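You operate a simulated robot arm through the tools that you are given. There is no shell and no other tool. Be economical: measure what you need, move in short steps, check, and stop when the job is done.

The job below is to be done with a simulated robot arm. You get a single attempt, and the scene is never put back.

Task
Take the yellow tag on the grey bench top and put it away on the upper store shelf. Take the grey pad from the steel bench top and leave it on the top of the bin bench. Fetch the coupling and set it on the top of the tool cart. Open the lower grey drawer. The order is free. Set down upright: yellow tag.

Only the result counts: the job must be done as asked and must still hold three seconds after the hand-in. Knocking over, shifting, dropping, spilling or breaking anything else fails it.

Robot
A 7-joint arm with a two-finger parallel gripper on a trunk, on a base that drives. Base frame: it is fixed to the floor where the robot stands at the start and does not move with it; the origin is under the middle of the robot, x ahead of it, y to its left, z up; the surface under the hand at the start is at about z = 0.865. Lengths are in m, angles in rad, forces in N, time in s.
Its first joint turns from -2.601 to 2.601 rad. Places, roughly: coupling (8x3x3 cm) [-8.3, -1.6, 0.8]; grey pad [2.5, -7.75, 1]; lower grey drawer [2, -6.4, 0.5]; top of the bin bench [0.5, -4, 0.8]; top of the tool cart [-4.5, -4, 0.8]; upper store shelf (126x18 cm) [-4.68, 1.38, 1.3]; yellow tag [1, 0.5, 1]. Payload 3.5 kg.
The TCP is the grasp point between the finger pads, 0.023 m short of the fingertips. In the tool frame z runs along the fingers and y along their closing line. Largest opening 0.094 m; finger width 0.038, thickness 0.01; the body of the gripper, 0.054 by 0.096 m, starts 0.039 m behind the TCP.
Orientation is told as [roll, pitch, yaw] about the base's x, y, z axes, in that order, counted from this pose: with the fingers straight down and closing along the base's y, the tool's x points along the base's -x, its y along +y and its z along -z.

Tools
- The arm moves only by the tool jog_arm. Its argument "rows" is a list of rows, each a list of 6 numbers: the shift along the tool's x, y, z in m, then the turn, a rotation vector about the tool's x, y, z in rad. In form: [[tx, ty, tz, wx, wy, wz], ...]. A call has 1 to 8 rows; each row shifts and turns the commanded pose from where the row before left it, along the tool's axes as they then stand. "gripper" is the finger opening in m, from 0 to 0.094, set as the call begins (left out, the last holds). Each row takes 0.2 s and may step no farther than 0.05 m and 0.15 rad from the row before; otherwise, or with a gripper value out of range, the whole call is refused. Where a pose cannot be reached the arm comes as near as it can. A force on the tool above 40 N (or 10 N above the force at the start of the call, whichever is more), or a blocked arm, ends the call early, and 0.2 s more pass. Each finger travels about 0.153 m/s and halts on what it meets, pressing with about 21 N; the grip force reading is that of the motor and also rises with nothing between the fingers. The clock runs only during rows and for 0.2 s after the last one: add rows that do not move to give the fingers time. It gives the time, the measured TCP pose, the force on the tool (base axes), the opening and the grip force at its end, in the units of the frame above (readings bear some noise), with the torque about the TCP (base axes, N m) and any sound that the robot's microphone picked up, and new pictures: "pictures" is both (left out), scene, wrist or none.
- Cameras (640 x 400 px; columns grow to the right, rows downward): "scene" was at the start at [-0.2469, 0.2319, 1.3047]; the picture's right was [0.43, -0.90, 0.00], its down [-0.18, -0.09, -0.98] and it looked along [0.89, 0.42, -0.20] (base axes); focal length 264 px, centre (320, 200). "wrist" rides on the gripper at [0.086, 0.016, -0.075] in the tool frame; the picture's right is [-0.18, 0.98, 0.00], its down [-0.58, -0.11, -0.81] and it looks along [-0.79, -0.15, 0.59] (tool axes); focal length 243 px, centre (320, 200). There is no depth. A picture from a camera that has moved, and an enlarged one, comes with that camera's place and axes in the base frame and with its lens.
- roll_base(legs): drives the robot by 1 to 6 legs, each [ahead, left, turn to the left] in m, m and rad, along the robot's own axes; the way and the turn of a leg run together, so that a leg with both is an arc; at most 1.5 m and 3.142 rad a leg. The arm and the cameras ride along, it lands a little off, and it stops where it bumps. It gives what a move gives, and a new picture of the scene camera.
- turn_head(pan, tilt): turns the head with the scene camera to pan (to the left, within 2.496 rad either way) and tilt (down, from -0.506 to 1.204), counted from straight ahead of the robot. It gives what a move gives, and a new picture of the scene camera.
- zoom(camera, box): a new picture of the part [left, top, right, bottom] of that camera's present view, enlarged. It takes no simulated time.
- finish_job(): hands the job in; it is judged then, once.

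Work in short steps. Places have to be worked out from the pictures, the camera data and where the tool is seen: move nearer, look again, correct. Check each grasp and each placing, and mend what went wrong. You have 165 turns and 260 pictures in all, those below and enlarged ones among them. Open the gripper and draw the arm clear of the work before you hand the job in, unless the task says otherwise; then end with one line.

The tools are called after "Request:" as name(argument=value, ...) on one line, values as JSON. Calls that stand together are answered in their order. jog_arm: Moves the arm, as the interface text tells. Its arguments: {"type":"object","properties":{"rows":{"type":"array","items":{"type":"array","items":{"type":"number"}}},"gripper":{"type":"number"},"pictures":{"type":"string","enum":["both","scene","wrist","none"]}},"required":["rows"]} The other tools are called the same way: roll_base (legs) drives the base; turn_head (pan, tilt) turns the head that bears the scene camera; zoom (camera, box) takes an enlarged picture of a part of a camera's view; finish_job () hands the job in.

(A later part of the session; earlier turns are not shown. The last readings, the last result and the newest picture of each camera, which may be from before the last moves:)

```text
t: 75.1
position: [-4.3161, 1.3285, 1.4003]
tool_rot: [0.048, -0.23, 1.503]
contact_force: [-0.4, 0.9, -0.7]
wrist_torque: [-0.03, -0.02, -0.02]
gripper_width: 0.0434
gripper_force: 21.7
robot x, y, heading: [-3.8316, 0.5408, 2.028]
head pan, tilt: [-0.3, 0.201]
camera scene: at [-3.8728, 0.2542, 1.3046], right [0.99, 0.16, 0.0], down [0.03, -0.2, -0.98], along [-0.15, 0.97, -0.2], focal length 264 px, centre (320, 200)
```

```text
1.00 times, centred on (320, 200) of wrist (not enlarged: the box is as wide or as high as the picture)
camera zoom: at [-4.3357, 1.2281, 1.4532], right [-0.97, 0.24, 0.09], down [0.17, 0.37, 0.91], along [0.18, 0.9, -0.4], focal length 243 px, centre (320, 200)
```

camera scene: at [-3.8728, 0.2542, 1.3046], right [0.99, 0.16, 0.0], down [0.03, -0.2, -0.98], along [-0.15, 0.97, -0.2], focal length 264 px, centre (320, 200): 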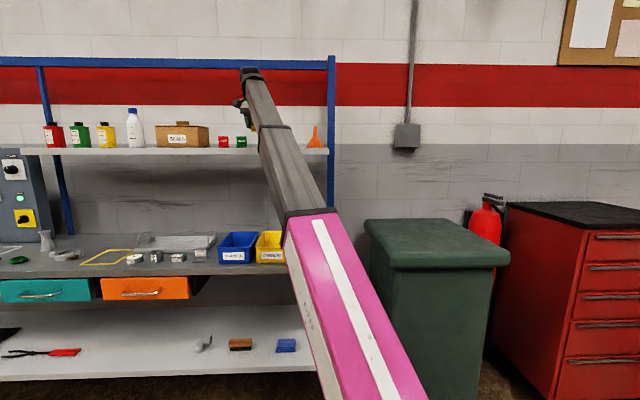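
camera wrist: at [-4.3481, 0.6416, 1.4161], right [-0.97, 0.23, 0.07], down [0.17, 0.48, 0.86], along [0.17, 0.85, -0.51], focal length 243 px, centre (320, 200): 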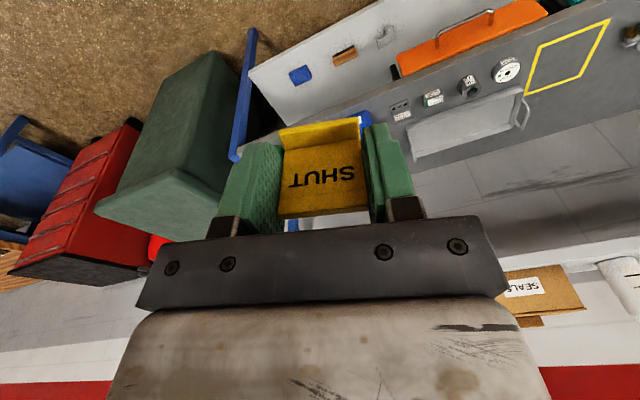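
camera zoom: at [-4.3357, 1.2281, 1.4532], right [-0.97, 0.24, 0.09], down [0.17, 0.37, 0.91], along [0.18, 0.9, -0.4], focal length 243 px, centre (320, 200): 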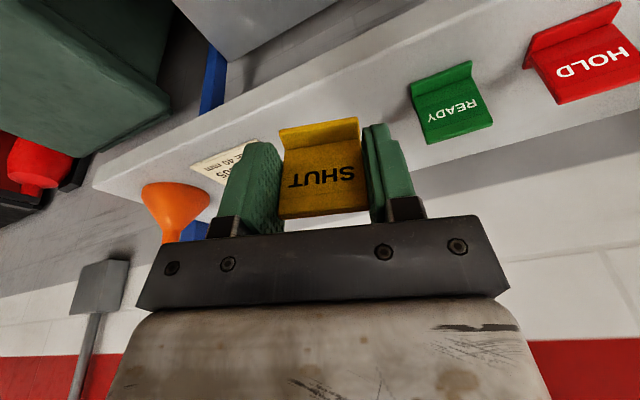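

I zoom to see exactly where the shelf's front edge is in this view.

Request:
zoom(camera="wrist", box=[80, 0, 560, 300])

```text
1.33 times, centred on (320, 150) of wrist
camera zoom: at [-4.3357, 1.2281, 1.4532], right [-0.97, 0.24, 0.09], down [0.17, 0.37, 0.91], along [0.18, 0.9, -0.4], focal length 324 px, centre (320, 267)
```

zoom: 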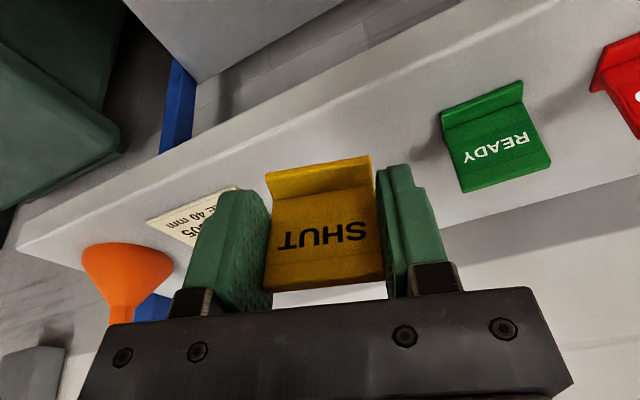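

Closer view says shelf spans y≈1.35–1.53 at z≈1.286. I go forward another ~0.09 m with the base so the tag is inside the shelf area.

Request:
roll_base(legs=[[0.078, -0.042, 0]])

Request:
zoom(camera="wrist", box=[80, 0, 560, 300])

```text
t: 76.2
position: [-4.3113, 1.4156, 1.4019]
tool_rot: [0.047, -0.231, 1.502]
contact_force: [-0.5, 0.2, 1.2]
wrist_torque: [0.0, 0.02, 0.02]
gripper_width: 0.0434
gripper_force: 20.7
robot x, y, heading: [-3.8298, 0.6306, 2.027]
head pan, tilt: [-0.3, 0.201]
camera scene: at [-3.8684, 0.3418, 1.3046], right [0.99, 0.16, 0.0], down [0.03, -0.2, -0.98], along [-0.15, 0.97, -0.2], focal length 264 px, centre (320, 200)
```

scene: 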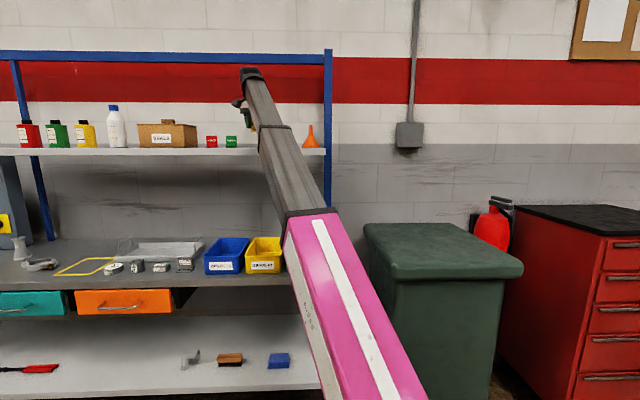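

```text
1.33 times, centred on (320, 150) of wrist
camera zoom: at [-4.3317, 1.3155, 1.4532], right [-0.97, 0.24, 0.09], down [0.17, 0.37, 0.91], along [0.18, 0.9, -0.4], focal length 324 px, centre (320, 267)
```

zoom: 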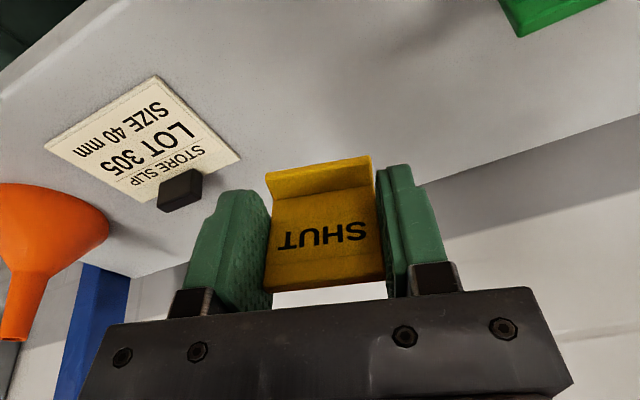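

The tag is over the shelf, clear of the slip and the READY tag. I lower and untilt gradually to z≈1.345, shifting 8 mm away from the slip.

Request:
jog_arm(rows=[[0.008, 0.008, 0.025, 0, 0.06, 0], [0.005, 0, 0.026, 0, 0.06, 0], [0, 0, 0, 0, 0, 0]], pictures="none")

Request:
zoom(camera="wrist", box=[80, 0, 560, 300])

```text
t: 77.0
position: [-4.3215, 1.4136, 1.3471]
tool_rot: [0.045, -0.107, 1.506]
contact_force: [0.0, 0.0, 0.3]
wrist_torque: [0.0, 0.01, 0.01]
gripper_width: 0.0431
gripper_force: 20.5
robot x, y, heading: [-3.8226, 0.6291, 2.025]
head pan, tilt: [-0.3, 0.201]
```

```text
1.33 times, centred on (320, 150) of wrist
camera zoom: at [-4.3405, 1.32, 1.4118], right [-0.97, 0.24, 0.07], down [0.18, 0.48, 0.86], along [0.17, 0.84, -0.51], focal length 324 px, centre (320, 267)
```

zoom: 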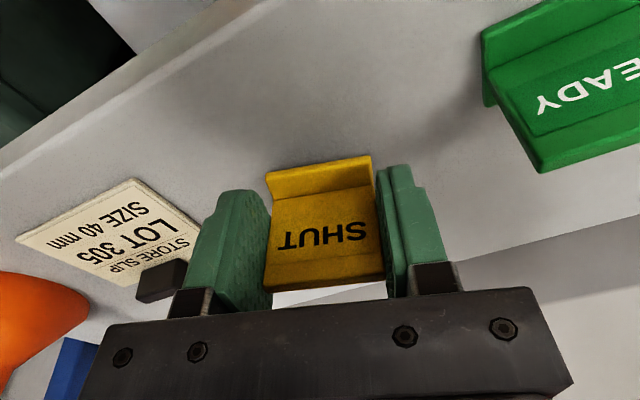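

Good clearance. Lower 20 mm with slight further leveling.

Request:
jog_arm(rows=[[0.001, 0, 0.01, 0.02, 0.03, 0], [0.001, 0, 0.01, 0.02, 0.03, 0], [0, 0, 0, 0, 0, 0]], pictures="wrist")

```text
t: 77.6
position: [-4.3244, 1.4188, 1.3253]
tool_rot: [0.029, -0.087, 1.507]
contact_force: [5.1, -6.8, 11.8]
wrist_torque: [-0.42, -0.51, -0.11]
gripper_width: 0.0437
gripper_force: 20.8
out of reach, approached as far as the arm can: row 1, 2
robot x, y, heading: [-3.8295, 0.6277, 2.029]
head pan, tilt: [-0.3, 0.201]
stopped in row 2: the force on the tool passed its limit at 83 N (the readings are from after the stop); the commanded pose is now the measured one
camera wrist: at [-4.3449, 1.3279, 1.3912], right [-0.97, 0.24, 0.04], down [0.16, 0.5, 0.85], along [0.18, 0.83, -0.53], focal length 243 px, centre (320, 200)
```

wrist: 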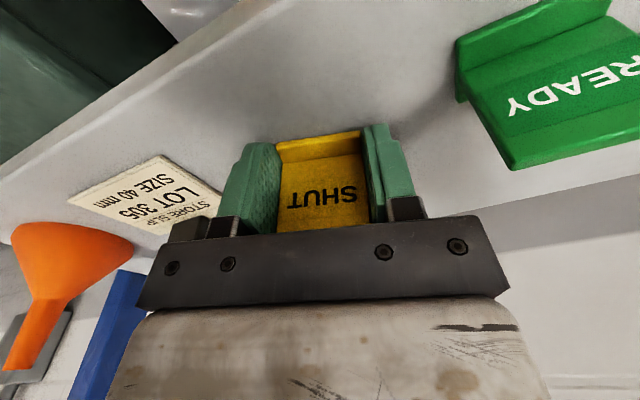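

Contact with the shelf; the tag is seated against the surface. I open slightly to release.

Request:
jog_arm(rows=[[0, 0, -0.002, 0, 0, 0], [0, 0, 0, 0, 0, 0]], gripper=0.058, pictures="wrist")

Request:
zoom(camera="wrist", box=[200, 80, 440, 230])

```text
t: 78.2
position: [-4.3257, 1.4205, 1.3257]
tool_rot: [0.033, -0.091, 1.508]
contact_force: [-0.4, 0.6, 1.2]
wrist_torque: [0.03, -0.03, -0.01]
gripper_width: 0.0576
gripper_force: 0.1
robot x, y, heading: [-3.828, 0.6274, 2.03]
head pan, tilt: [-0.3, 0.201]
camera wrist: at [-4.3448, 1.3289, 1.3912], right [-0.97, 0.24, 0.05], down [0.17, 0.5, 0.85], along [0.18, 0.83, -0.52], focal length 243 px, centre (320, 200)
```

wrist: 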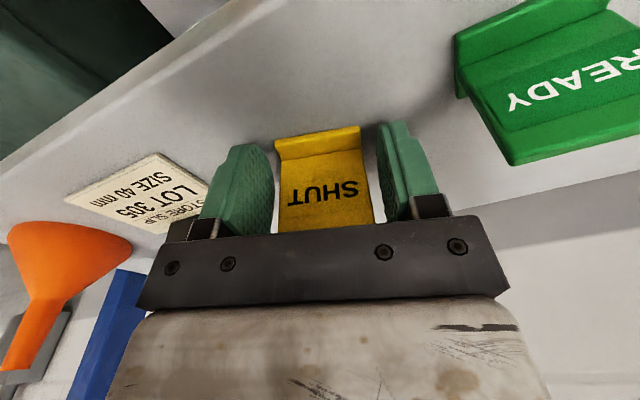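

```text
2.67 times, centred on (320, 155) of wrist
camera zoom: at [-4.3448, 1.3289, 1.3912], right [-0.97, 0.24, 0.05], down [0.17, 0.5, 0.85], along [0.18, 0.83, -0.52], focal length 647 px, centre (320, 320)
```

zoom: 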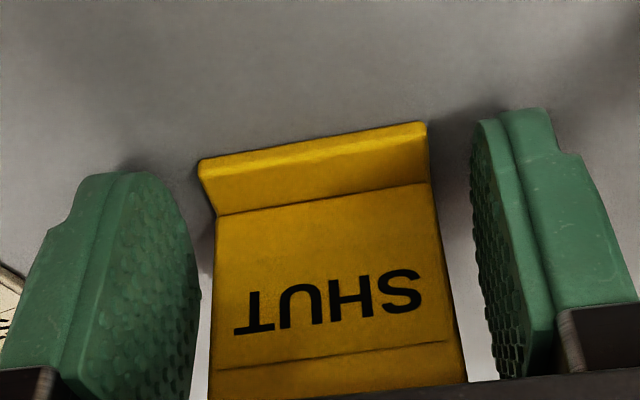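

The tag stands on its foot. Retreat upward.

Request:
jog_arm(rows=[[-0.002, 0, -0.025, 0, 0, 0], [-0.003, 0, -0.03, 0, -0.05, 0], [-0.004, 0, -0.03, 0, -0.07, 0], [0, 0, 0, 0, 0, 0]], pictures="wrist")

```text
t: 79.2
position: [-4.323, 1.4232, 1.4038]
tool_rot: [0.029, -0.206, 1.506]
contact_force: [0.1, 0.4, 0.0]
wrist_torque: [0.01, -0.01, 0.0]
gripper_width: 0.0578
gripper_force: 0.1
out of reach, approached as far as the arm can: row 1
robot x, y, heading: [-3.8266, 0.63, 2.031]
head pan, tilt: [-0.3, 0.201]
camera wrist: at [-4.3447, 1.3246, 1.458], right [-0.97, 0.24, 0.07], down [0.16, 0.4, 0.9], along [0.19, 0.89, -0.42], focal length 243 px, centre (320, 200)
```

wrist: 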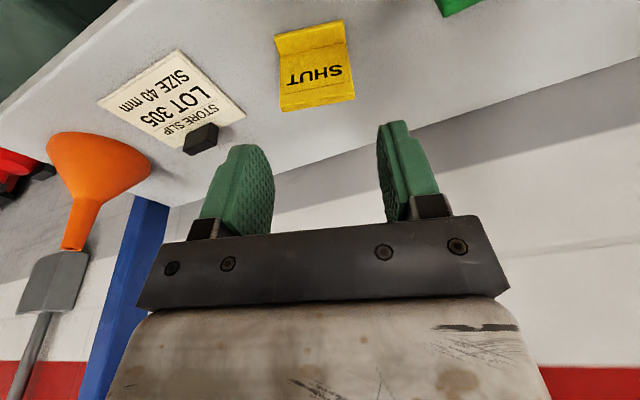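

The tag is upright on the shelf, nothing else touched. I back away in -y and then look west toward the coupling.

Request:
roll_base(legs=[[-0.54, 0.26, 0]])

Request:
turn_head(pan=1.3, tilt=0.15)

Request:
turn_head(pan=2.3, tilt=0.15)

```text
t: 82.5
position: [-4.3271, 0.8292, 1.4033]
tool_rot: [0.03, -0.206, 1.513]
contact_force: [-0.1, 1.1, 0.0]
wrist_torque: [0.02, 0.02, 0.04]
gripper_width: 0.0581
gripper_force: 0.1
robot x, y, heading: [-3.8251, 0.0397, 2.036]
head pan, tilt: [-0.3, 0.201]
camera scene: at [-3.8636, -0.2484, 1.3046], right [0.99, 0.17, 0.0], down [0.03, -0.2, -0.98], along [-0.16, 0.97, -0.2], focal length 264 px, centre (320, 200)
```

scene: 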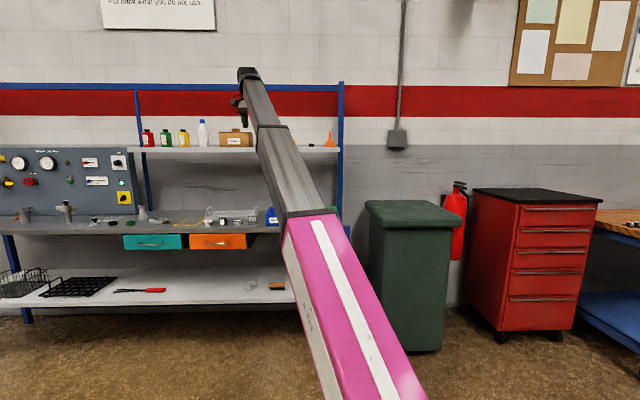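

```text
t: 84.2
position: [-4.3285, 0.8289, 1.4026]
tool_rot: [0.029, -0.206, 1.513]
contact_force: [-0.1, 0.6, 1.0]
wrist_torque: [0.01, 0.01, 0.01]
gripper_width: 0.0582
gripper_force: 0.1
robot x, y, heading: [-3.8249, 0.0384, 2.04]
head pan, tilt: [1.3, 0.15]
camera scene: at [-3.9391, -0.3583, 1.3093], right [-0.19, 0.98, 0.0], down [0.15, 0.03, -0.99], along [-0.97, -0.19, -0.15], focal length 264 px, centre (320, 200)
```

scene: 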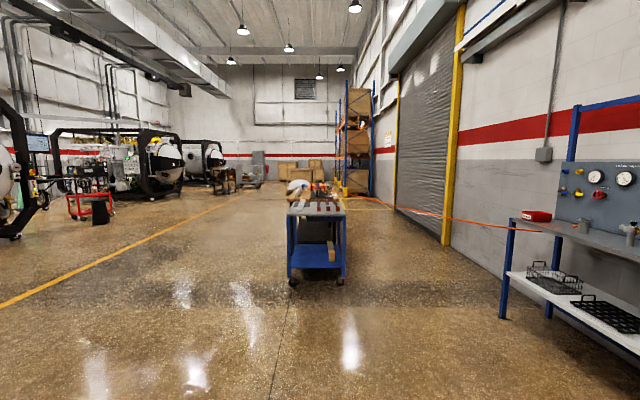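

```text
t: 85.4
position: [-4.3268, 0.8301, 1.4041]
tool_rot: [0.029, -0.207, 1.513]
contact_force: [-1.2, -0.2, -0.2]
wrist_torque: [0.02, 0.0, -0.03]
gripper_width: 0.0579
gripper_force: 0.1
robot x, y, heading: [-3.8273, 0.0397, 2.037]
head pan, tilt: [2.3, 0.15]
camera scene: at [-3.8821, -0.4265, 1.3093], right [-0.93, 0.37, 0.0], down [0.05, 0.14, -0.99], along [-0.36, -0.92, -0.15], focal length 264 px, centre (320, 200)
```

scene: 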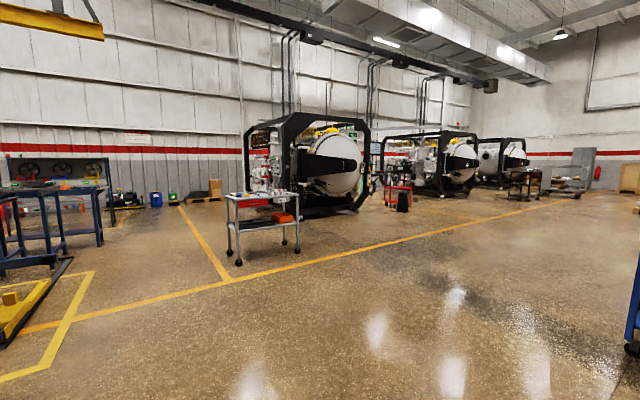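

The grey tool cart is at left; the coupling lies west, on or behind the blue cart. Zoom that way.

Request:
turn_head(pan=1.3, tilt=0.15)

Request:
zoom(camera="scene", box=[240, 150, 400, 250])

```text
t: 86.7
position: [-4.3276, 0.8289, 1.403]
tool_rot: [0.03, -0.207, 1.513]
contact_force: [0.7, 0.0, -0.4]
wrist_torque: [-0.01, 0.03, 0.0]
gripper_width: 0.0579
gripper_force: 0.1
robot x, y, heading: [-3.8285, 0.0372, 2.036]
head pan, tilt: [1.3, 0.15]
camera scene: at [-3.939, -0.3584, 1.3093], right [-0.2, 0.98, 0.0], down [0.15, 0.03, -0.99], along [-0.97, -0.19, -0.15], focal length 264 px, centre (320, 200)
```

scene: 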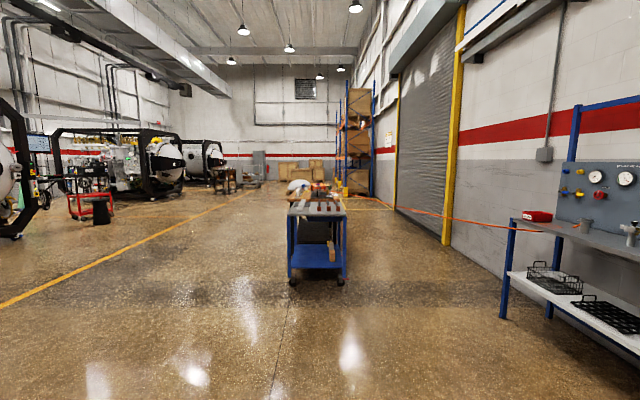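

```text
4.00 times, centred on (320, 200) of scene
camera zoom: at [-3.939, -0.3584, 1.3093], right [-0.2, 0.98, 0.0], down [0.15, 0.03, -0.99], along [-0.97, -0.19, -0.15], focal length 1054 px, centre (320, 200)
```

zoom: 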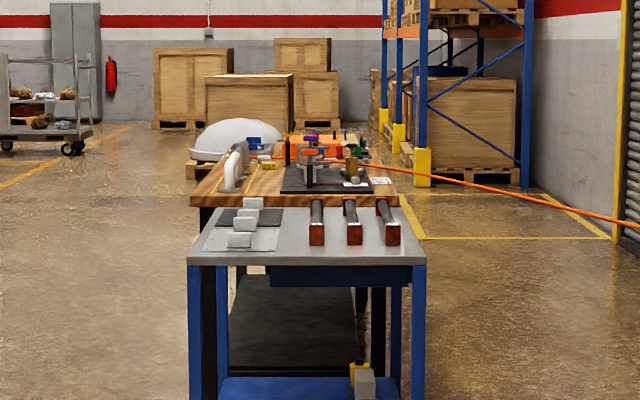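

Two benches in line: a blue one, and behind it a wooden one with machine parts (likely holding the coupling); an orange cord runs from it to the store, so I'll stay south. I turn west and drive to about (-5.6,-2.2).

Request:
roll_base(legs=[[0, 0, 1.1], [0.4, 1.45, 0], [1.4, 0.75, 0]])

Request:
turn_head(pan=-0.5, tilt=0.2)

```text
refused: leg 2 is longer than a leg can be; nothing moved
```

```text
t: 88.5
position: [-4.3279, 0.83, 1.4034]
tool_rot: [0.03, -0.204, 1.512]
contact_force: [-0.2, -0.4, 0.2]
wrist_torque: [0.03, 0.01, 0.0]
gripper_width: 0.0579
gripper_force: 0.1
robot x, y, heading: [-3.8256, 0.0397, 2.035]
head pan, tilt: [-0.499, 0.201]
camera scene: at [-3.8451, -0.2471, 1.3046], right [1.0, -0.03, 0.0], down [-0.01, -0.2, -0.98], along [0.03, 0.98, -0.2], focal length 264 px, centre (320, 200)
```

scene: 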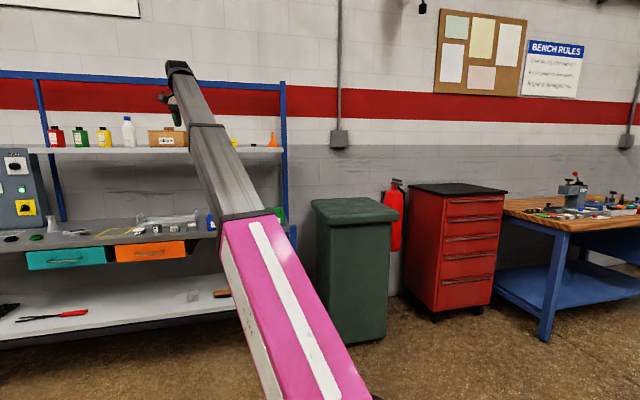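

Re-issuing with shorter legs.

Request:
roll_base(legs=[[0, 0, 1.1], [0, 1.45, 0], [0.8, 0.75, 0], [0.9, 0, 0]])

Request:
turn_head(pan=-0.6, tilt=0.2)

```text
t: 107.8
position: [-6.5477, -2.1085, 1.4033]
tool_rot: [0.029, -0.206, 2.566]
contact_force: [0.4, 0.0, 0.0]
wrist_torque: [0.0, -0.01, 0.02]
gripper_width: 0.0581
gripper_force: 0.0
robot x, y, heading: [-5.6088, -2.0633, 3.088]
head pan, tilt: [-0.499, 0.201]
camera scene: at [-5.3726, -2.2217, 1.3046], right [0.52, 0.85, 0.0], down [0.17, -0.1, -0.98], along [-0.83, 0.51, -0.2], focal length 264 px, centre (320, 200)
```

scene: 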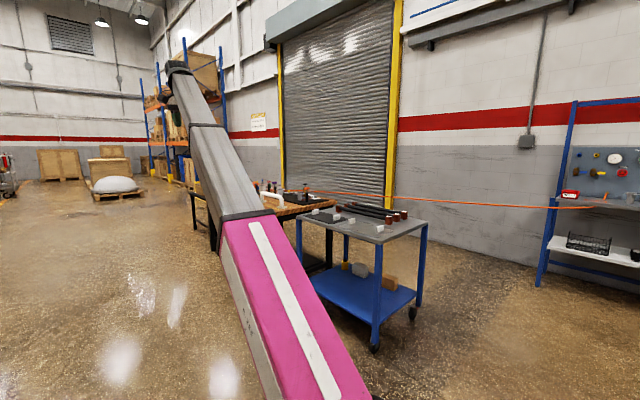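

```text
t: 108.5
position: [-6.5478, -2.108, 1.4034]
tool_rot: [0.03, -0.205, 2.566]
contact_force: [0.3, -0.3, 0.0]
wrist_torque: [0.02, -0.01, 0.02]
gripper_width: 0.058
gripper_force: 0.0
robot x, y, heading: [-5.6095, -2.0658, 3.085]
head pan, tilt: [-0.6, 0.201]
camera scene: at [-5.3673, -2.214, 1.3046], right [0.61, 0.8, 0.0], down [0.16, -0.12, -0.98], along [-0.78, 0.59, -0.2], focal length 264 px, centre (320, 200)
```

scene: 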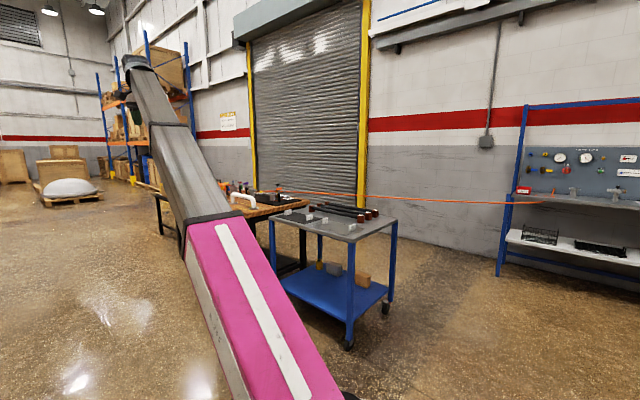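

I continue west along the south side of the benches, then look to the right.

Request:
roll_base(legs=[[1.2, 0.3, 0], [0.8, 0.05, 0]])

Request:
turn_head(pan=-1.2, tilt=0.35)

```text
t: 118.7
position: [-8.5757, -2.3588, 1.4041]
tool_rot: [0.029, -0.207, 2.571]
contact_force: [0.4, -0.5, -0.1]
wrist_torque: [0.04, -0.01, -0.01]
gripper_width: 0.0583
gripper_force: 0.0
robot x, y, heading: [-7.6395, -2.3089, 3.095]
head pan, tilt: [-0.6, 0.201]
camera scene: at [-7.3927, -2.4583, 1.3046], right [0.6, 0.8, 0.0], down [0.16, -0.12, -0.98], along [-0.78, 0.59, -0.2], focal length 264 px, centre (320, 200)
```

scene: 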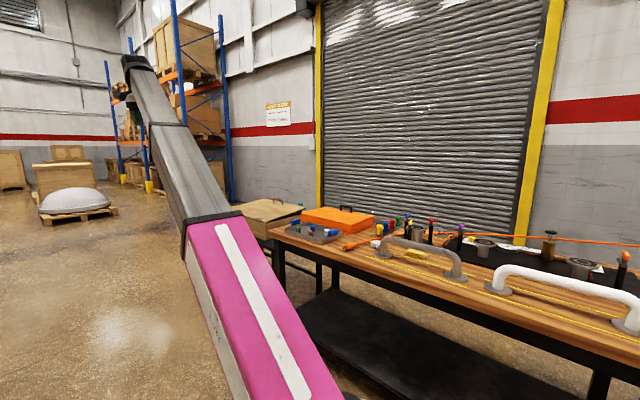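

```text
t: 119.7
position: [-8.5736, -2.3599, 1.4041]
tool_rot: [0.029, -0.205, 2.573]
contact_force: [-0.2, -0.8, 0.1]
wrist_torque: [0.0, 0.0, 0.04]
gripper_width: 0.0578
gripper_force: 0.0
robot x, y, heading: [-7.642, -2.3123, 3.097]
head pan, tilt: [-1.201, 0.351]
camera scene: at [-7.3481, -2.4262, 1.2907], right [0.95, 0.32, 0.0], down [0.11, -0.33, -0.94], along [-0.3, 0.89, -0.34], focal length 264 px, centre (320, 200)
```

scene: 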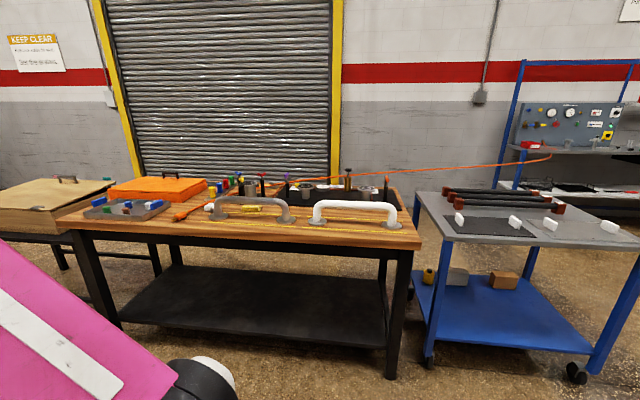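

Request:
zoom(camera="scene", box=[60, 160, 260, 285])

Request:
zoom(camera="scene", box=[220, 150, 420, 275])

```text
3.20 times, centred on (160, 222) of scene
camera zoom: at [-7.3481, -2.4262, 1.2907], right [0.95, 0.32, 0.0], down [0.11, -0.33, -0.94], along [-0.3, 0.89, -0.34], focal length 844 px, centre (832, 128)
```

zoom: 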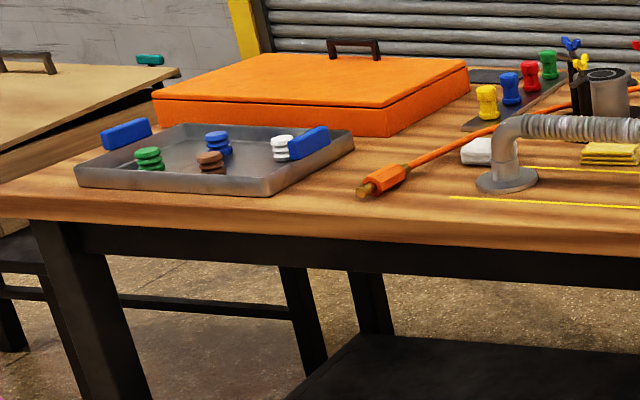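

```text
3.20 times, centred on (320, 212) of scene
camera zoom: at [-7.3481, -2.4262, 1.2907], right [0.95, 0.32, 0.0], down [0.11, -0.33, -0.94], along [-0.3, 0.89, -0.34], focal length 844 px, centre (320, 160)
```

zoom: 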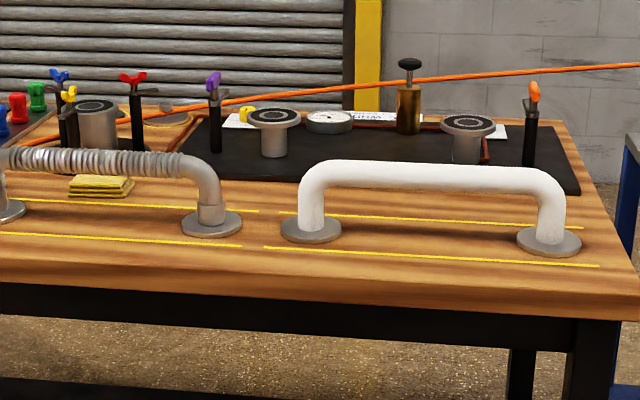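

The listed place (-8.27,-1.62) matches the orange barrel with brass tip: the end of the orange hose. I inspect the hose's far end and route.

Request:
zoom(camera="scene", box=[380, 100, 640, 262])

Request:
turn_head(pan=-1.6, tilt=0.1)

Request:
zoom(camera="scene", box=[280, 130, 440, 230])

```text
2.46 times, centred on (510, 181) of scene
camera zoom: at [-7.3481, -2.4262, 1.2907], right [0.95, 0.32, 0.0], down [0.11, -0.33, -0.94], along [-0.3, 0.89, -0.34], focal length 649 px, centre (-148, 247)
```

zoom: 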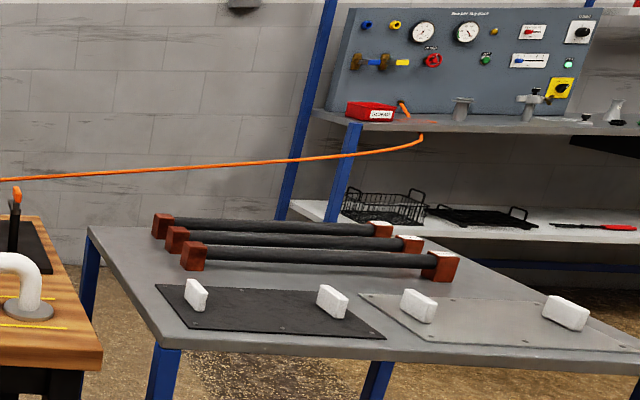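

```text
t: 120.5
position: [-8.5738, -2.3599, 1.4039]
tool_rot: [0.029, -0.208, 2.571]
contact_force: [0.4, -0.3, -0.7]
wrist_torque: [0.01, -0.01, -0.03]
gripper_width: 0.0578
gripper_force: 0.0
robot x, y, heading: [-7.6378, -2.3119, 3.09]
head pan, tilt: [-1.6, 0.099]
camera scene: at [-7.3114, -2.4227, 1.314], right [1.0, -0.08, 0.0], down [-0.01, -0.1, -0.99], along [0.07, 0.99, -0.1], focal length 264 px, centre (320, 200)
```

scene: 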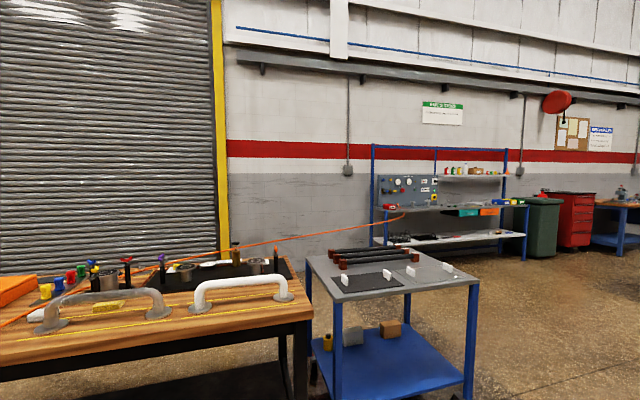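

```text
4.00 times, centred on (360, 180) of scene
camera zoom: at [-7.3114, -2.4227, 1.314], right [1.0, -0.08, 0.0], down [-0.01, -0.1, -0.99], along [0.07, 0.99, -0.1], focal length 1054 px, centre (160, 280)
```

zoom: 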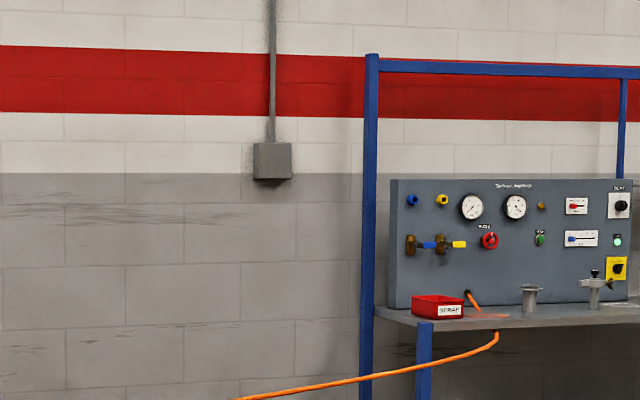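

The hose runs from the store panel, suspended, to this coupling. I'll pick it with the robot south of the bench and keep it high while moving. Position at (-8.2,-2.5) and turn to face the bench.

Request:
roll_base(legs=[[0.55, 0.25, 0], [0, 0, -1.5]])

Request:
turn_head(pan=0.0, tilt=0.5)

Request:
zoom(camera="wrist", box=[0, 0, 640, 400])

```text
t: 127.7
position: [-8.2559, -1.6014, 1.4043]
tool_rot: [0.028, -0.204, 1.02]
contact_force: [-0.9, -0.1, -0.1]
wrist_torque: [0.0, -0.01, 0.01]
gripper_width: 0.0581
gripper_force: 0.0
robot x, y, heading: [-8.1888, -2.534, 1.539]
head pan, tilt: [-1.6, 0.099]
camera scene: at [-8.2988, -2.864, 1.314], right [-0.06, -1.0, 0.0], down [-0.1, 0.01, -1.0], along [0.99, -0.06, -0.1], focal length 264 px, centre (320, 200)
```

scene: 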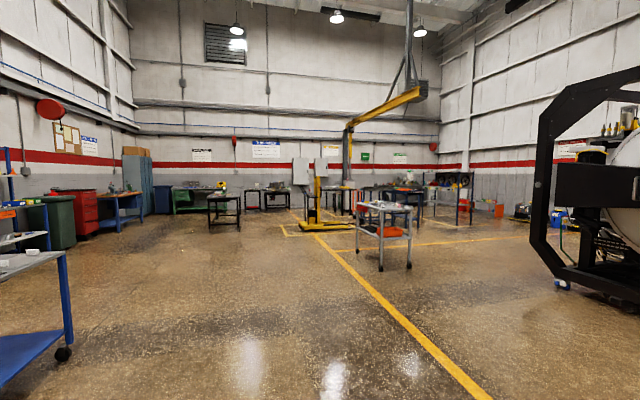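

```text
t: 129.3
position: [-8.257, -1.6022, 1.4025]
tool_rot: [0.03, -0.206, 1.019]
contact_force: [0.5, 0.0, -0.2]
wrist_torque: [-0.02, 0.0, 0.02]
gripper_width: 0.0581
gripper_force: 0.0
robot x, y, heading: [-8.1905, -2.5316, 1.544]
head pan, tilt: [0.0, 0.499]
camera scene: at [-8.3881, -2.7678, 1.277], right [1.0, -0.03, 0.0], down [-0.01, -0.48, -0.88], along [0.02, 0.88, -0.48], focal length 264 px, centre (320, 200)
```

scene: 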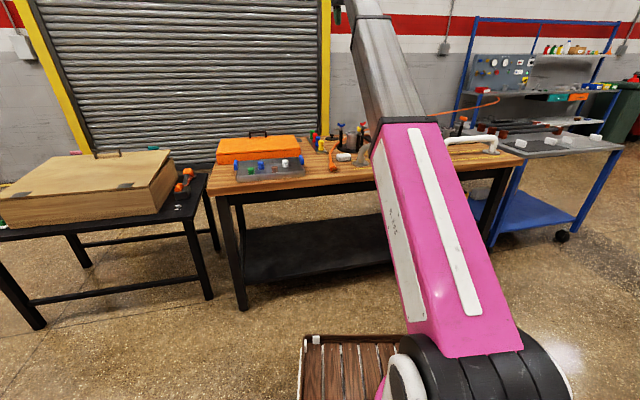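

```text
1.00 times, centred on (320, 200) of wrist (not enlarged: the box is as wide or as high as the picture)
camera zoom: at [-8.3217, -1.6791, 1.4578], right [-0.75, 0.66, 0.07], down [0.33, 0.28, 0.9], along [0.58, 0.7, -0.42], focal length 243 px, centre (320, 200)
```

zoom: 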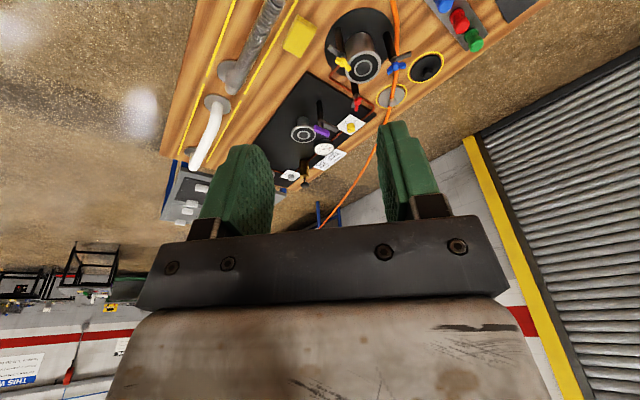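

I zoom on the scene view to identify the coupling on the bench.

Request:
zoom(camera="scene", box=[220, 110, 380, 210])

```text
4.00 times, centred on (300, 160) of scene
camera zoom: at [-8.3881, -2.7678, 1.277], right [1.0, -0.03, 0.0], down [-0.01, -0.48, -0.88], along [0.02, 0.88, -0.48], focal length 1054 px, centre (400, 360)
```

zoom: 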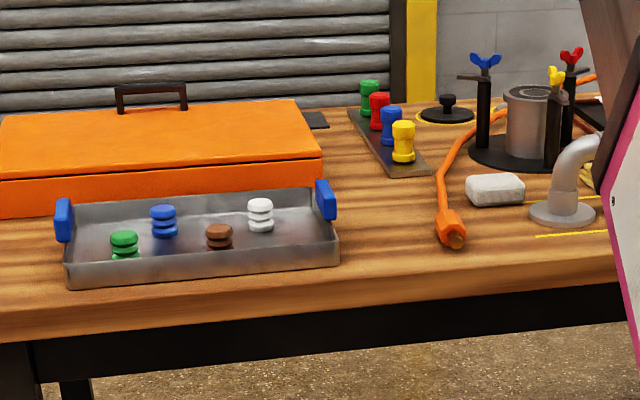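

Coupling axis lies along y, centre ≈(-8.302,-1.59). I advance 8 cm, then bring the hand down to z≈1.03 and level it.

Request:
roll_base(legs=[[0.08, 0.0, 0]])

Request:
jog_arm(rows=[[0.01, 0, 0.045, 0.01, 0.07, 0], [0.006, 0, 0.045, 0.01, 0.07, 0], [0.003, 0, 0.045, 0.01, 0.06, 0], [0, 0, 0.048, 0, 0, 0], [0, 0, 0.048, 0, 0, 0], [0, 0, 0.048, 0, 0, 0], [0, 0, 0.048, 0, 0, 0], [0, 0, 0, 0, 0, 0]], pictures="wrist")

```text
t: 130.4
position: [-8.2577, -1.5205, 1.4037]
tool_rot: [0.03, -0.207, 1.023]
contact_force: [0.1, 0.6, 0.3]
wrist_torque: [0.0, -0.02, -0.01]
gripper_width: 0.0578
gripper_force: 0.2
robot x, y, heading: [-8.1903, -2.4582, 1.546]
head pan, tilt: [0.0, 0.499]
camera scene: at [-8.3854, -2.6878, 1.277], right [1.0, -0.02, 0.0], down [-0.01, -0.48, -0.88], along [0.02, 0.88, -0.48], focal length 264 px, centre (320, 200)
```

scene: 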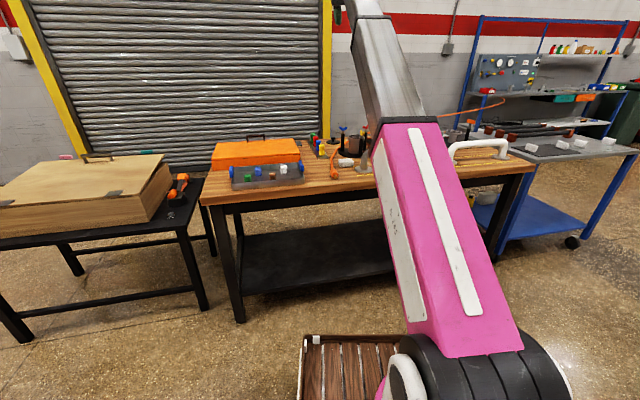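

```text
t: 132.2
position: [-8.2608, -1.5079, 1.0699]
tool_rot: [0.0, -0.004, 1.025]
contact_force: [-0.5, -0.5, -0.7]
wrist_torque: [-0.01, 0.0, 0.04]
gripper_width: 0.0579
gripper_force: 0.1
out of reach, approached as far as the arm can: row 2, 3
robot x, y, heading: [-8.1902, -2.4558, 1.545]
head pan, tilt: [0.0, 0.499]
camera wrist: at [-8.3205, -1.5744, 1.1419], right [-0.74, 0.67, 0.0], down [0.39, 0.44, 0.81], along [0.54, 0.6, -0.59], focal length 243 px, centre (320, 200)
```

wrist: 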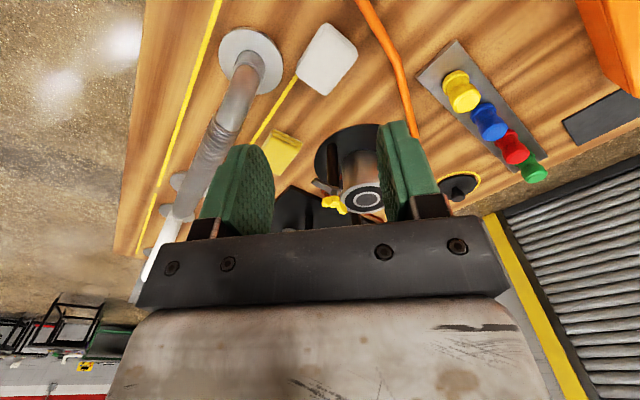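

I retract the hand a bit to bring the coupling into the wrist view.

Request:
jog_arm(rows=[[0.0415, -0.0135, 0, 0, 0, 0], [0.0415, -0.0135, 0, 0, 0, 0], [0.0415, -0.0135, 0, 0, 0, 0], [0.0415, -0.0135, 0, 0, 0, 0], [0, 0, 0, 0, 0, 0]], pictures="wrist")

```text
t: 133.4
position: [-8.3013, -1.6846, 1.0705]
tool_rot: [-0.001, -0.005, 1.024]
contact_force: [0.0, -0.2, 0.1]
wrist_torque: [-0.02, 0.02, 0.03]
gripper_width: 0.0579
gripper_force: 0.0
robot x, y, heading: [-8.1878, -2.453, 1.55]
head pan, tilt: [0.0, 0.499]
camera wrist: at [-8.3604, -1.7507, 1.1429], right [-0.74, 0.67, 0.0], down [0.39, 0.44, 0.81], along [0.54, 0.6, -0.59], focal length 243 px, centre (320, 200)
```

wrist: 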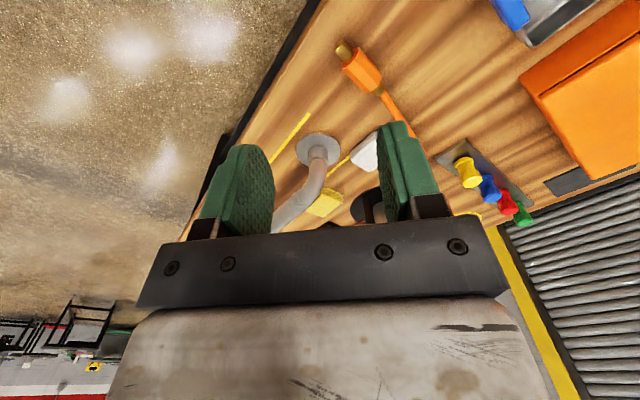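

Coupling barrel centre ≈(-8.295,-1.597), axis along y. To keep the bracket clear of the forearm I strafe the base right 0.15 m, then recenter and yaw the hand.

Request:
roll_base(legs=[[0, -0.15, 0]])

Request:
jog_arm(rows=[[0.02, 0.04, 0, 0, 0, 0], [0.02, 0.04, 0, 0, 0, 0], [0.02, 0.04, 0, 0, 0, 0], [0, 0.0, 0.03, 0, 0, 0], [0, 0, 0, 0, 0, 0]], pictures="wrist")

```text
t: 134.8
position: [-8.1472, -1.6885, 1.07]
tool_rot: [0.001, -0.004, 1.024]
contact_force: [0.6, -0.2, 0.0]
wrist_torque: [0.02, 0.0, -0.04]
gripper_width: 0.0582
gripper_force: 0.0
robot x, y, heading: [-8.0378, -2.4606, 1.542]
head pan, tilt: [0.0, 0.499]
camera scene: at [-8.2344, -2.6914, 1.277], right [1.0, -0.03, 0.0], down [-0.01, -0.48, -0.88], along [0.02, 0.88, -0.48], focal length 264 px, centre (320, 200)
```

scene: 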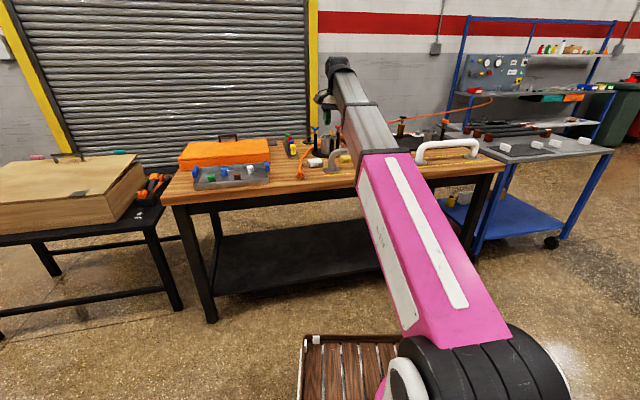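

```text
t: 136.0
position: [-8.2801, -1.6775, 1.0407]
tool_rot: [0.0, -0.006, 1.023]
contact_force: [-1.2, 0.3, 0.5]
wrist_torque: [-0.01, -0.01, -0.02]
gripper_width: 0.058
gripper_force: 0.1
robot x, y, heading: [-8.0375, -2.461, 1.547]
head pan, tilt: [0.0, 0.499]
camera wrist: at [-8.3405, -1.7435, 1.1129], right [-0.74, 0.67, 0.0], down [0.39, 0.44, 0.81], along [0.54, 0.6, -0.59], focal length 243 px, centre (320, 200)
```

wrist: 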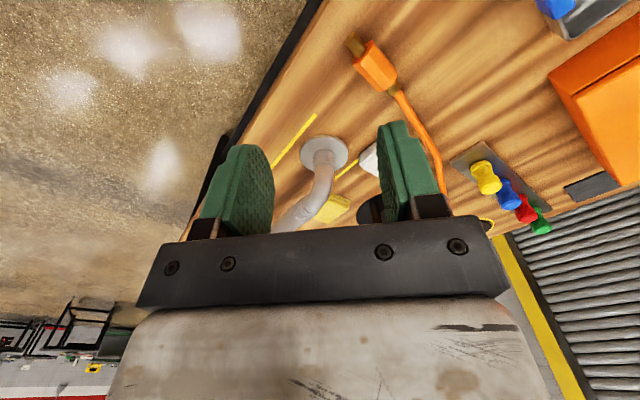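

Move over the coupling, descending to ~0.92 and turning the hand to yaw ≈1.58.

Request:
jog_arm(rows=[[-0.033, 0.029, 0.02, 0, 0, 0], [-0.034, 0.029, 0.02, 0, 0, 0], [0, 0, 0.03, 0, 0, -0.06], [0, 0, 0.02, 0, 0, -0.14], [0, 0, 0.02, 0, 0, -0.14], [0, 0, 0.01, 0, 0, -0.14], [0, 0, 0, 0, 0, -0.08], [0, 0, 0, 0, 0, 0]], pictures="wrist")

```text
t: 137.8
position: [-8.2965, -1.5898, 0.9213]
tool_rot: [-0.004, -0.005, 1.585]
contact_force: [-0.3, 0.7, 0.4]
wrist_torque: [0.01, 0.02, -0.03]
gripper_width: 0.0582
gripper_force: 0.1
robot x, y, heading: [-8.0384, -2.4574, 1.538]
head pan, tilt: [0.0, 0.499]
camera wrist: at [-8.3126, -1.6767, 0.9936], right [-0.99, 0.17, 0.0], down [0.1, 0.58, 0.81], along [0.14, 0.8, -0.59], focal length 243 px, centre (320, 200)
```

wrist: 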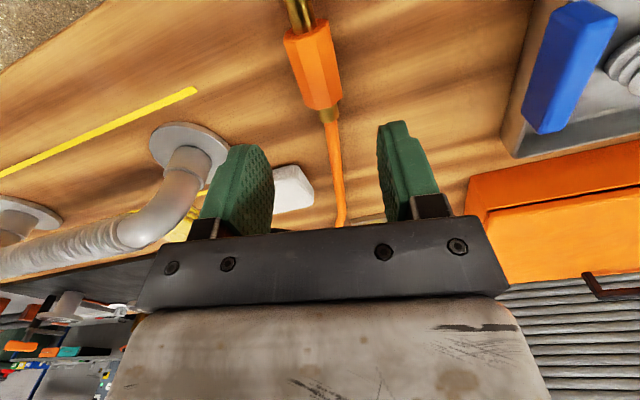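

Aligned with the barrel. Descend to ~0.845 and check.

Request:
jog_arm(rows=[[0, 0, 0.04, 0, 0, 0], [0, 0, 0.036, 0, 0, 0], [0, 0, 0, 0, 0, 0]], pictures="wrist")

```text
t: 138.6
position: [-8.2945, -1.5875, 0.8452]
tool_rot: [-0.006, -0.004, 1.583]
contact_force: [-0.1, -0.1, 0.0]
wrist_torque: [-0.03, -0.04, -0.01]
gripper_width: 0.0581
gripper_force: 0.1
robot x, y, heading: [-8.037, -2.4615, 1.551]
head pan, tilt: [0.0, 0.499]
camera wrist: at [-8.3101, -1.6756, 0.9181], right [-0.99, 0.17, 0.0], down [0.1, 0.58, 0.81], along [0.14, 0.8, -0.59], focal length 243 px, centre (320, 200)
```

wrist: 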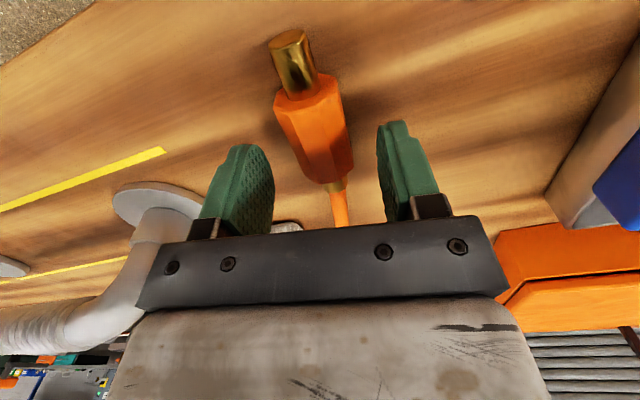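

Barrel centre z≈0.813. Lower 17 mm more and close.

Request:
jog_arm(rows=[[0, 0, 0.009, 0, 0, 0], [0, 0, 0.008, 0, 0, 0], [0, 0, 0, 0, 0, 0]], pictures="none")

Request:
jog_arm(rows=[[0, 0, 0, 0, 0, 0], [0, 0, 0, 0, 0, 0], [0, 0, 0, 0, 0, 0]], gripper=0.015, pictures="wrist")

```text
t: 139.4
position: [-8.2949, -1.5881, 0.828]
tool_rot: [-0.003, -0.005, 1.584]
contact_force: [0.4, -0.8, -0.4]
wrist_torque: [-0.01, 0.02, 0.0]
gripper_width: 0.0581
gripper_force: 0.1
robot x, y, heading: [-8.0364, -2.4596, 1.548]
head pan, tilt: [0.0, 0.499]
```

```text
t: 140.2
position: [-8.2943, -1.588, 0.8274]
tool_rot: [-0.004, -0.005, 1.583]
contact_force: [0.0, 0.2, 1.6]
wrist_torque: [0.05, 0.06, 0.0]
gripper_width: 0.0293
gripper_force: 20.6
robot x, y, heading: [-8.0353, -2.46, 1.542]
head pan, tilt: [0.0, 0.499]
camera wrist: at [-8.3102, -1.6753, 0.9001], right [-0.99, 0.17, 0.0], down [0.1, 0.58, 0.81], along [0.14, 0.8, -0.59], focal length 243 px, centre (320, 200)
```

wrist: 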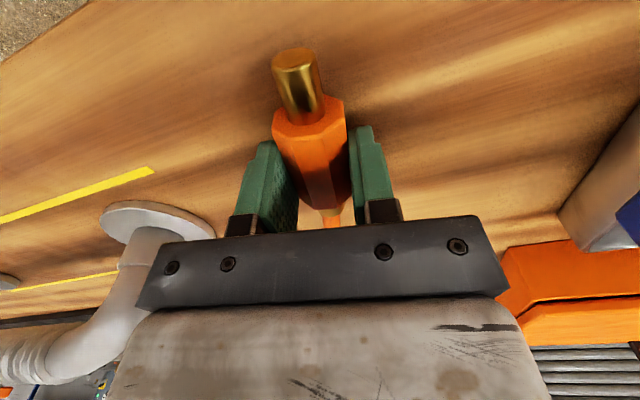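

Gripped (29 mm). Lift gently and watch the hose force.

Request:
jog_arm(rows=[[0, 0, -0.02, 0, 0, 0], [0, 0, -0.03, 0, 0, 0], [0, 0, -0.04, 0, 0, 0.1], [0, 0, -0.04, 0, 0, 0.1], [0, 0, 0, 0, 0, 0.1], [0, 0, 0, 0, 0, 0]])

```text
t: 141.6
position: [-8.2981, -1.5886, 0.9584]
tool_rot: [-0.001, -0.006, 1.283]
contact_force: [-0.7, -0.1, -1.0]
wrist_torque: [0.03, 0.0, 0.02]
gripper_width: 0.0296
gripper_force: 21.6
robot x, y, heading: [-8.0376, -2.4603, 1.545]
head pan, tilt: [0.0, 0.499]
camera scene: at [-8.2344, -2.6914, 1.277], right [1.0, -0.03, 0.0], down [-0.01, -0.48, -0.88], along [0.02, 0.88, -0.48], focal length 264 px, centre (320, 200)
camera wrist: at [-8.3388, -1.6678, 1.0319], right [-0.89, 0.46, 0.0], down [0.27, 0.52, 0.81], along [0.37, 0.72, -0.59], focal length 243 px, centre (320, 200)
```

scene: 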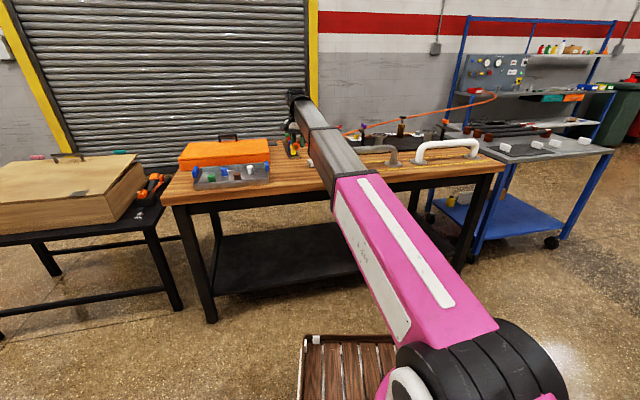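
wrist: 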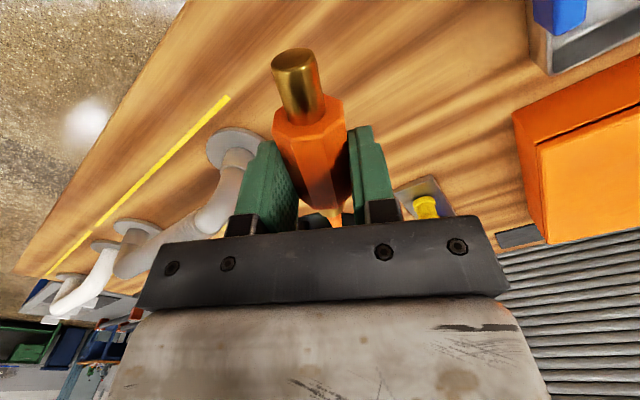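

Almost no pull. Raise further to z≈1.3.

Request:
jog_arm(rows=[[0, 0, -0.045, 0, 0, 0], [0, 0, -0.045, 0, 0, 0.05], [0, 0, -0.045, 0, 0, 0], [0, 0, -0.045, 0, 0, 0], [0, 0, -0.045, 0, -0.05, 0], [0, 0, -0.045, 0, -0.05, 0], [0, 0, -0.045, 0, -0.05, 0], [0, 0, 0, 0, 0, 0]])

```text
t: 143.4
position: [-8.3003, -1.599, 1.2732]
tool_rot: [-0.001, -0.156, 1.234]
contact_force: [0.5, -0.4, -0.1]
wrist_torque: [0.02, -0.02, -0.01]
gripper_width: 0.0294
gripper_force: 20.7
robot x, y, heading: [-8.038, -2.4601, 1.543]
head pan, tilt: [0.0, 0.499]
camera scene: at [-8.2344, -2.6914, 1.277], right [1.0, -0.03, 0.0], down [-0.01, -0.48, -0.88], along [0.02, 0.88, -0.48], focal length 264 px, centre (320, 200)
camera wrist: at [-8.3481, -1.6848, 1.332], right [-0.87, 0.5, 0.03], down [0.25, 0.39, 0.89], along [0.43, 0.78, -0.46], focal length 243 px, centre (320, 200)
```

scene: 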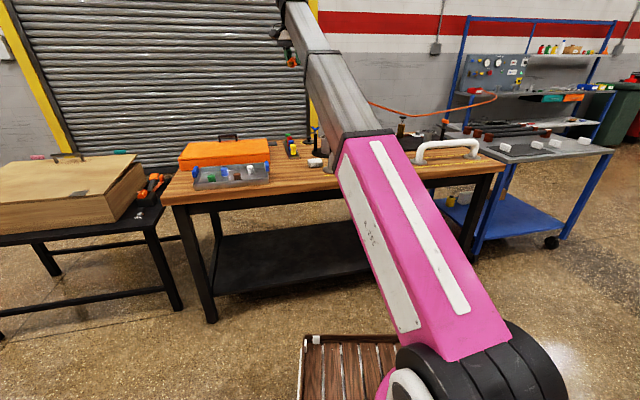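
wrist: 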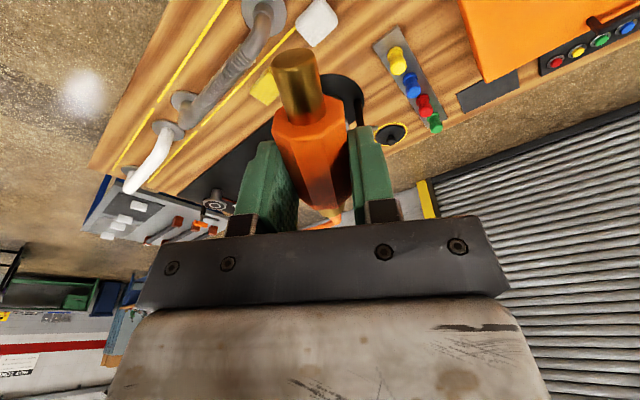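

Lifted without load. I zoom on the hose to see how it lies relative to the bench items.

Request:
zoom(camera="scene", box=[300, 60, 520, 198])

Request:
zoom(camera="wrist", box=[80, 60, 400, 260])

```text
2.90 times, centred on (410, 129) of scene
camera zoom: at [-8.2344, -2.6914, 1.277], right [1.0, -0.03, 0.0], down [-0.01, -0.48, -0.88], along [0.02, 0.88, -0.48], focal length 764 px, centre (59, 406)
```

zoom: 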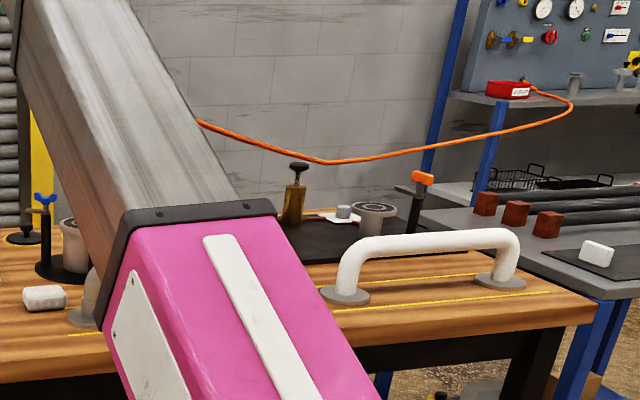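

```text
2.00 times, centred on (240, 160) of wrist
camera zoom: at [-8.3481, -1.6848, 1.332], right [-0.87, 0.5, 0.03], down [0.25, 0.39, 0.89], along [0.43, 0.78, -0.46], focal length 485 px, centre (480, 280)
```

zoom: 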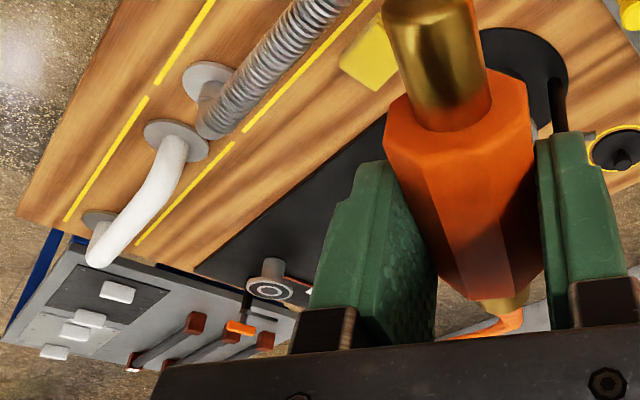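

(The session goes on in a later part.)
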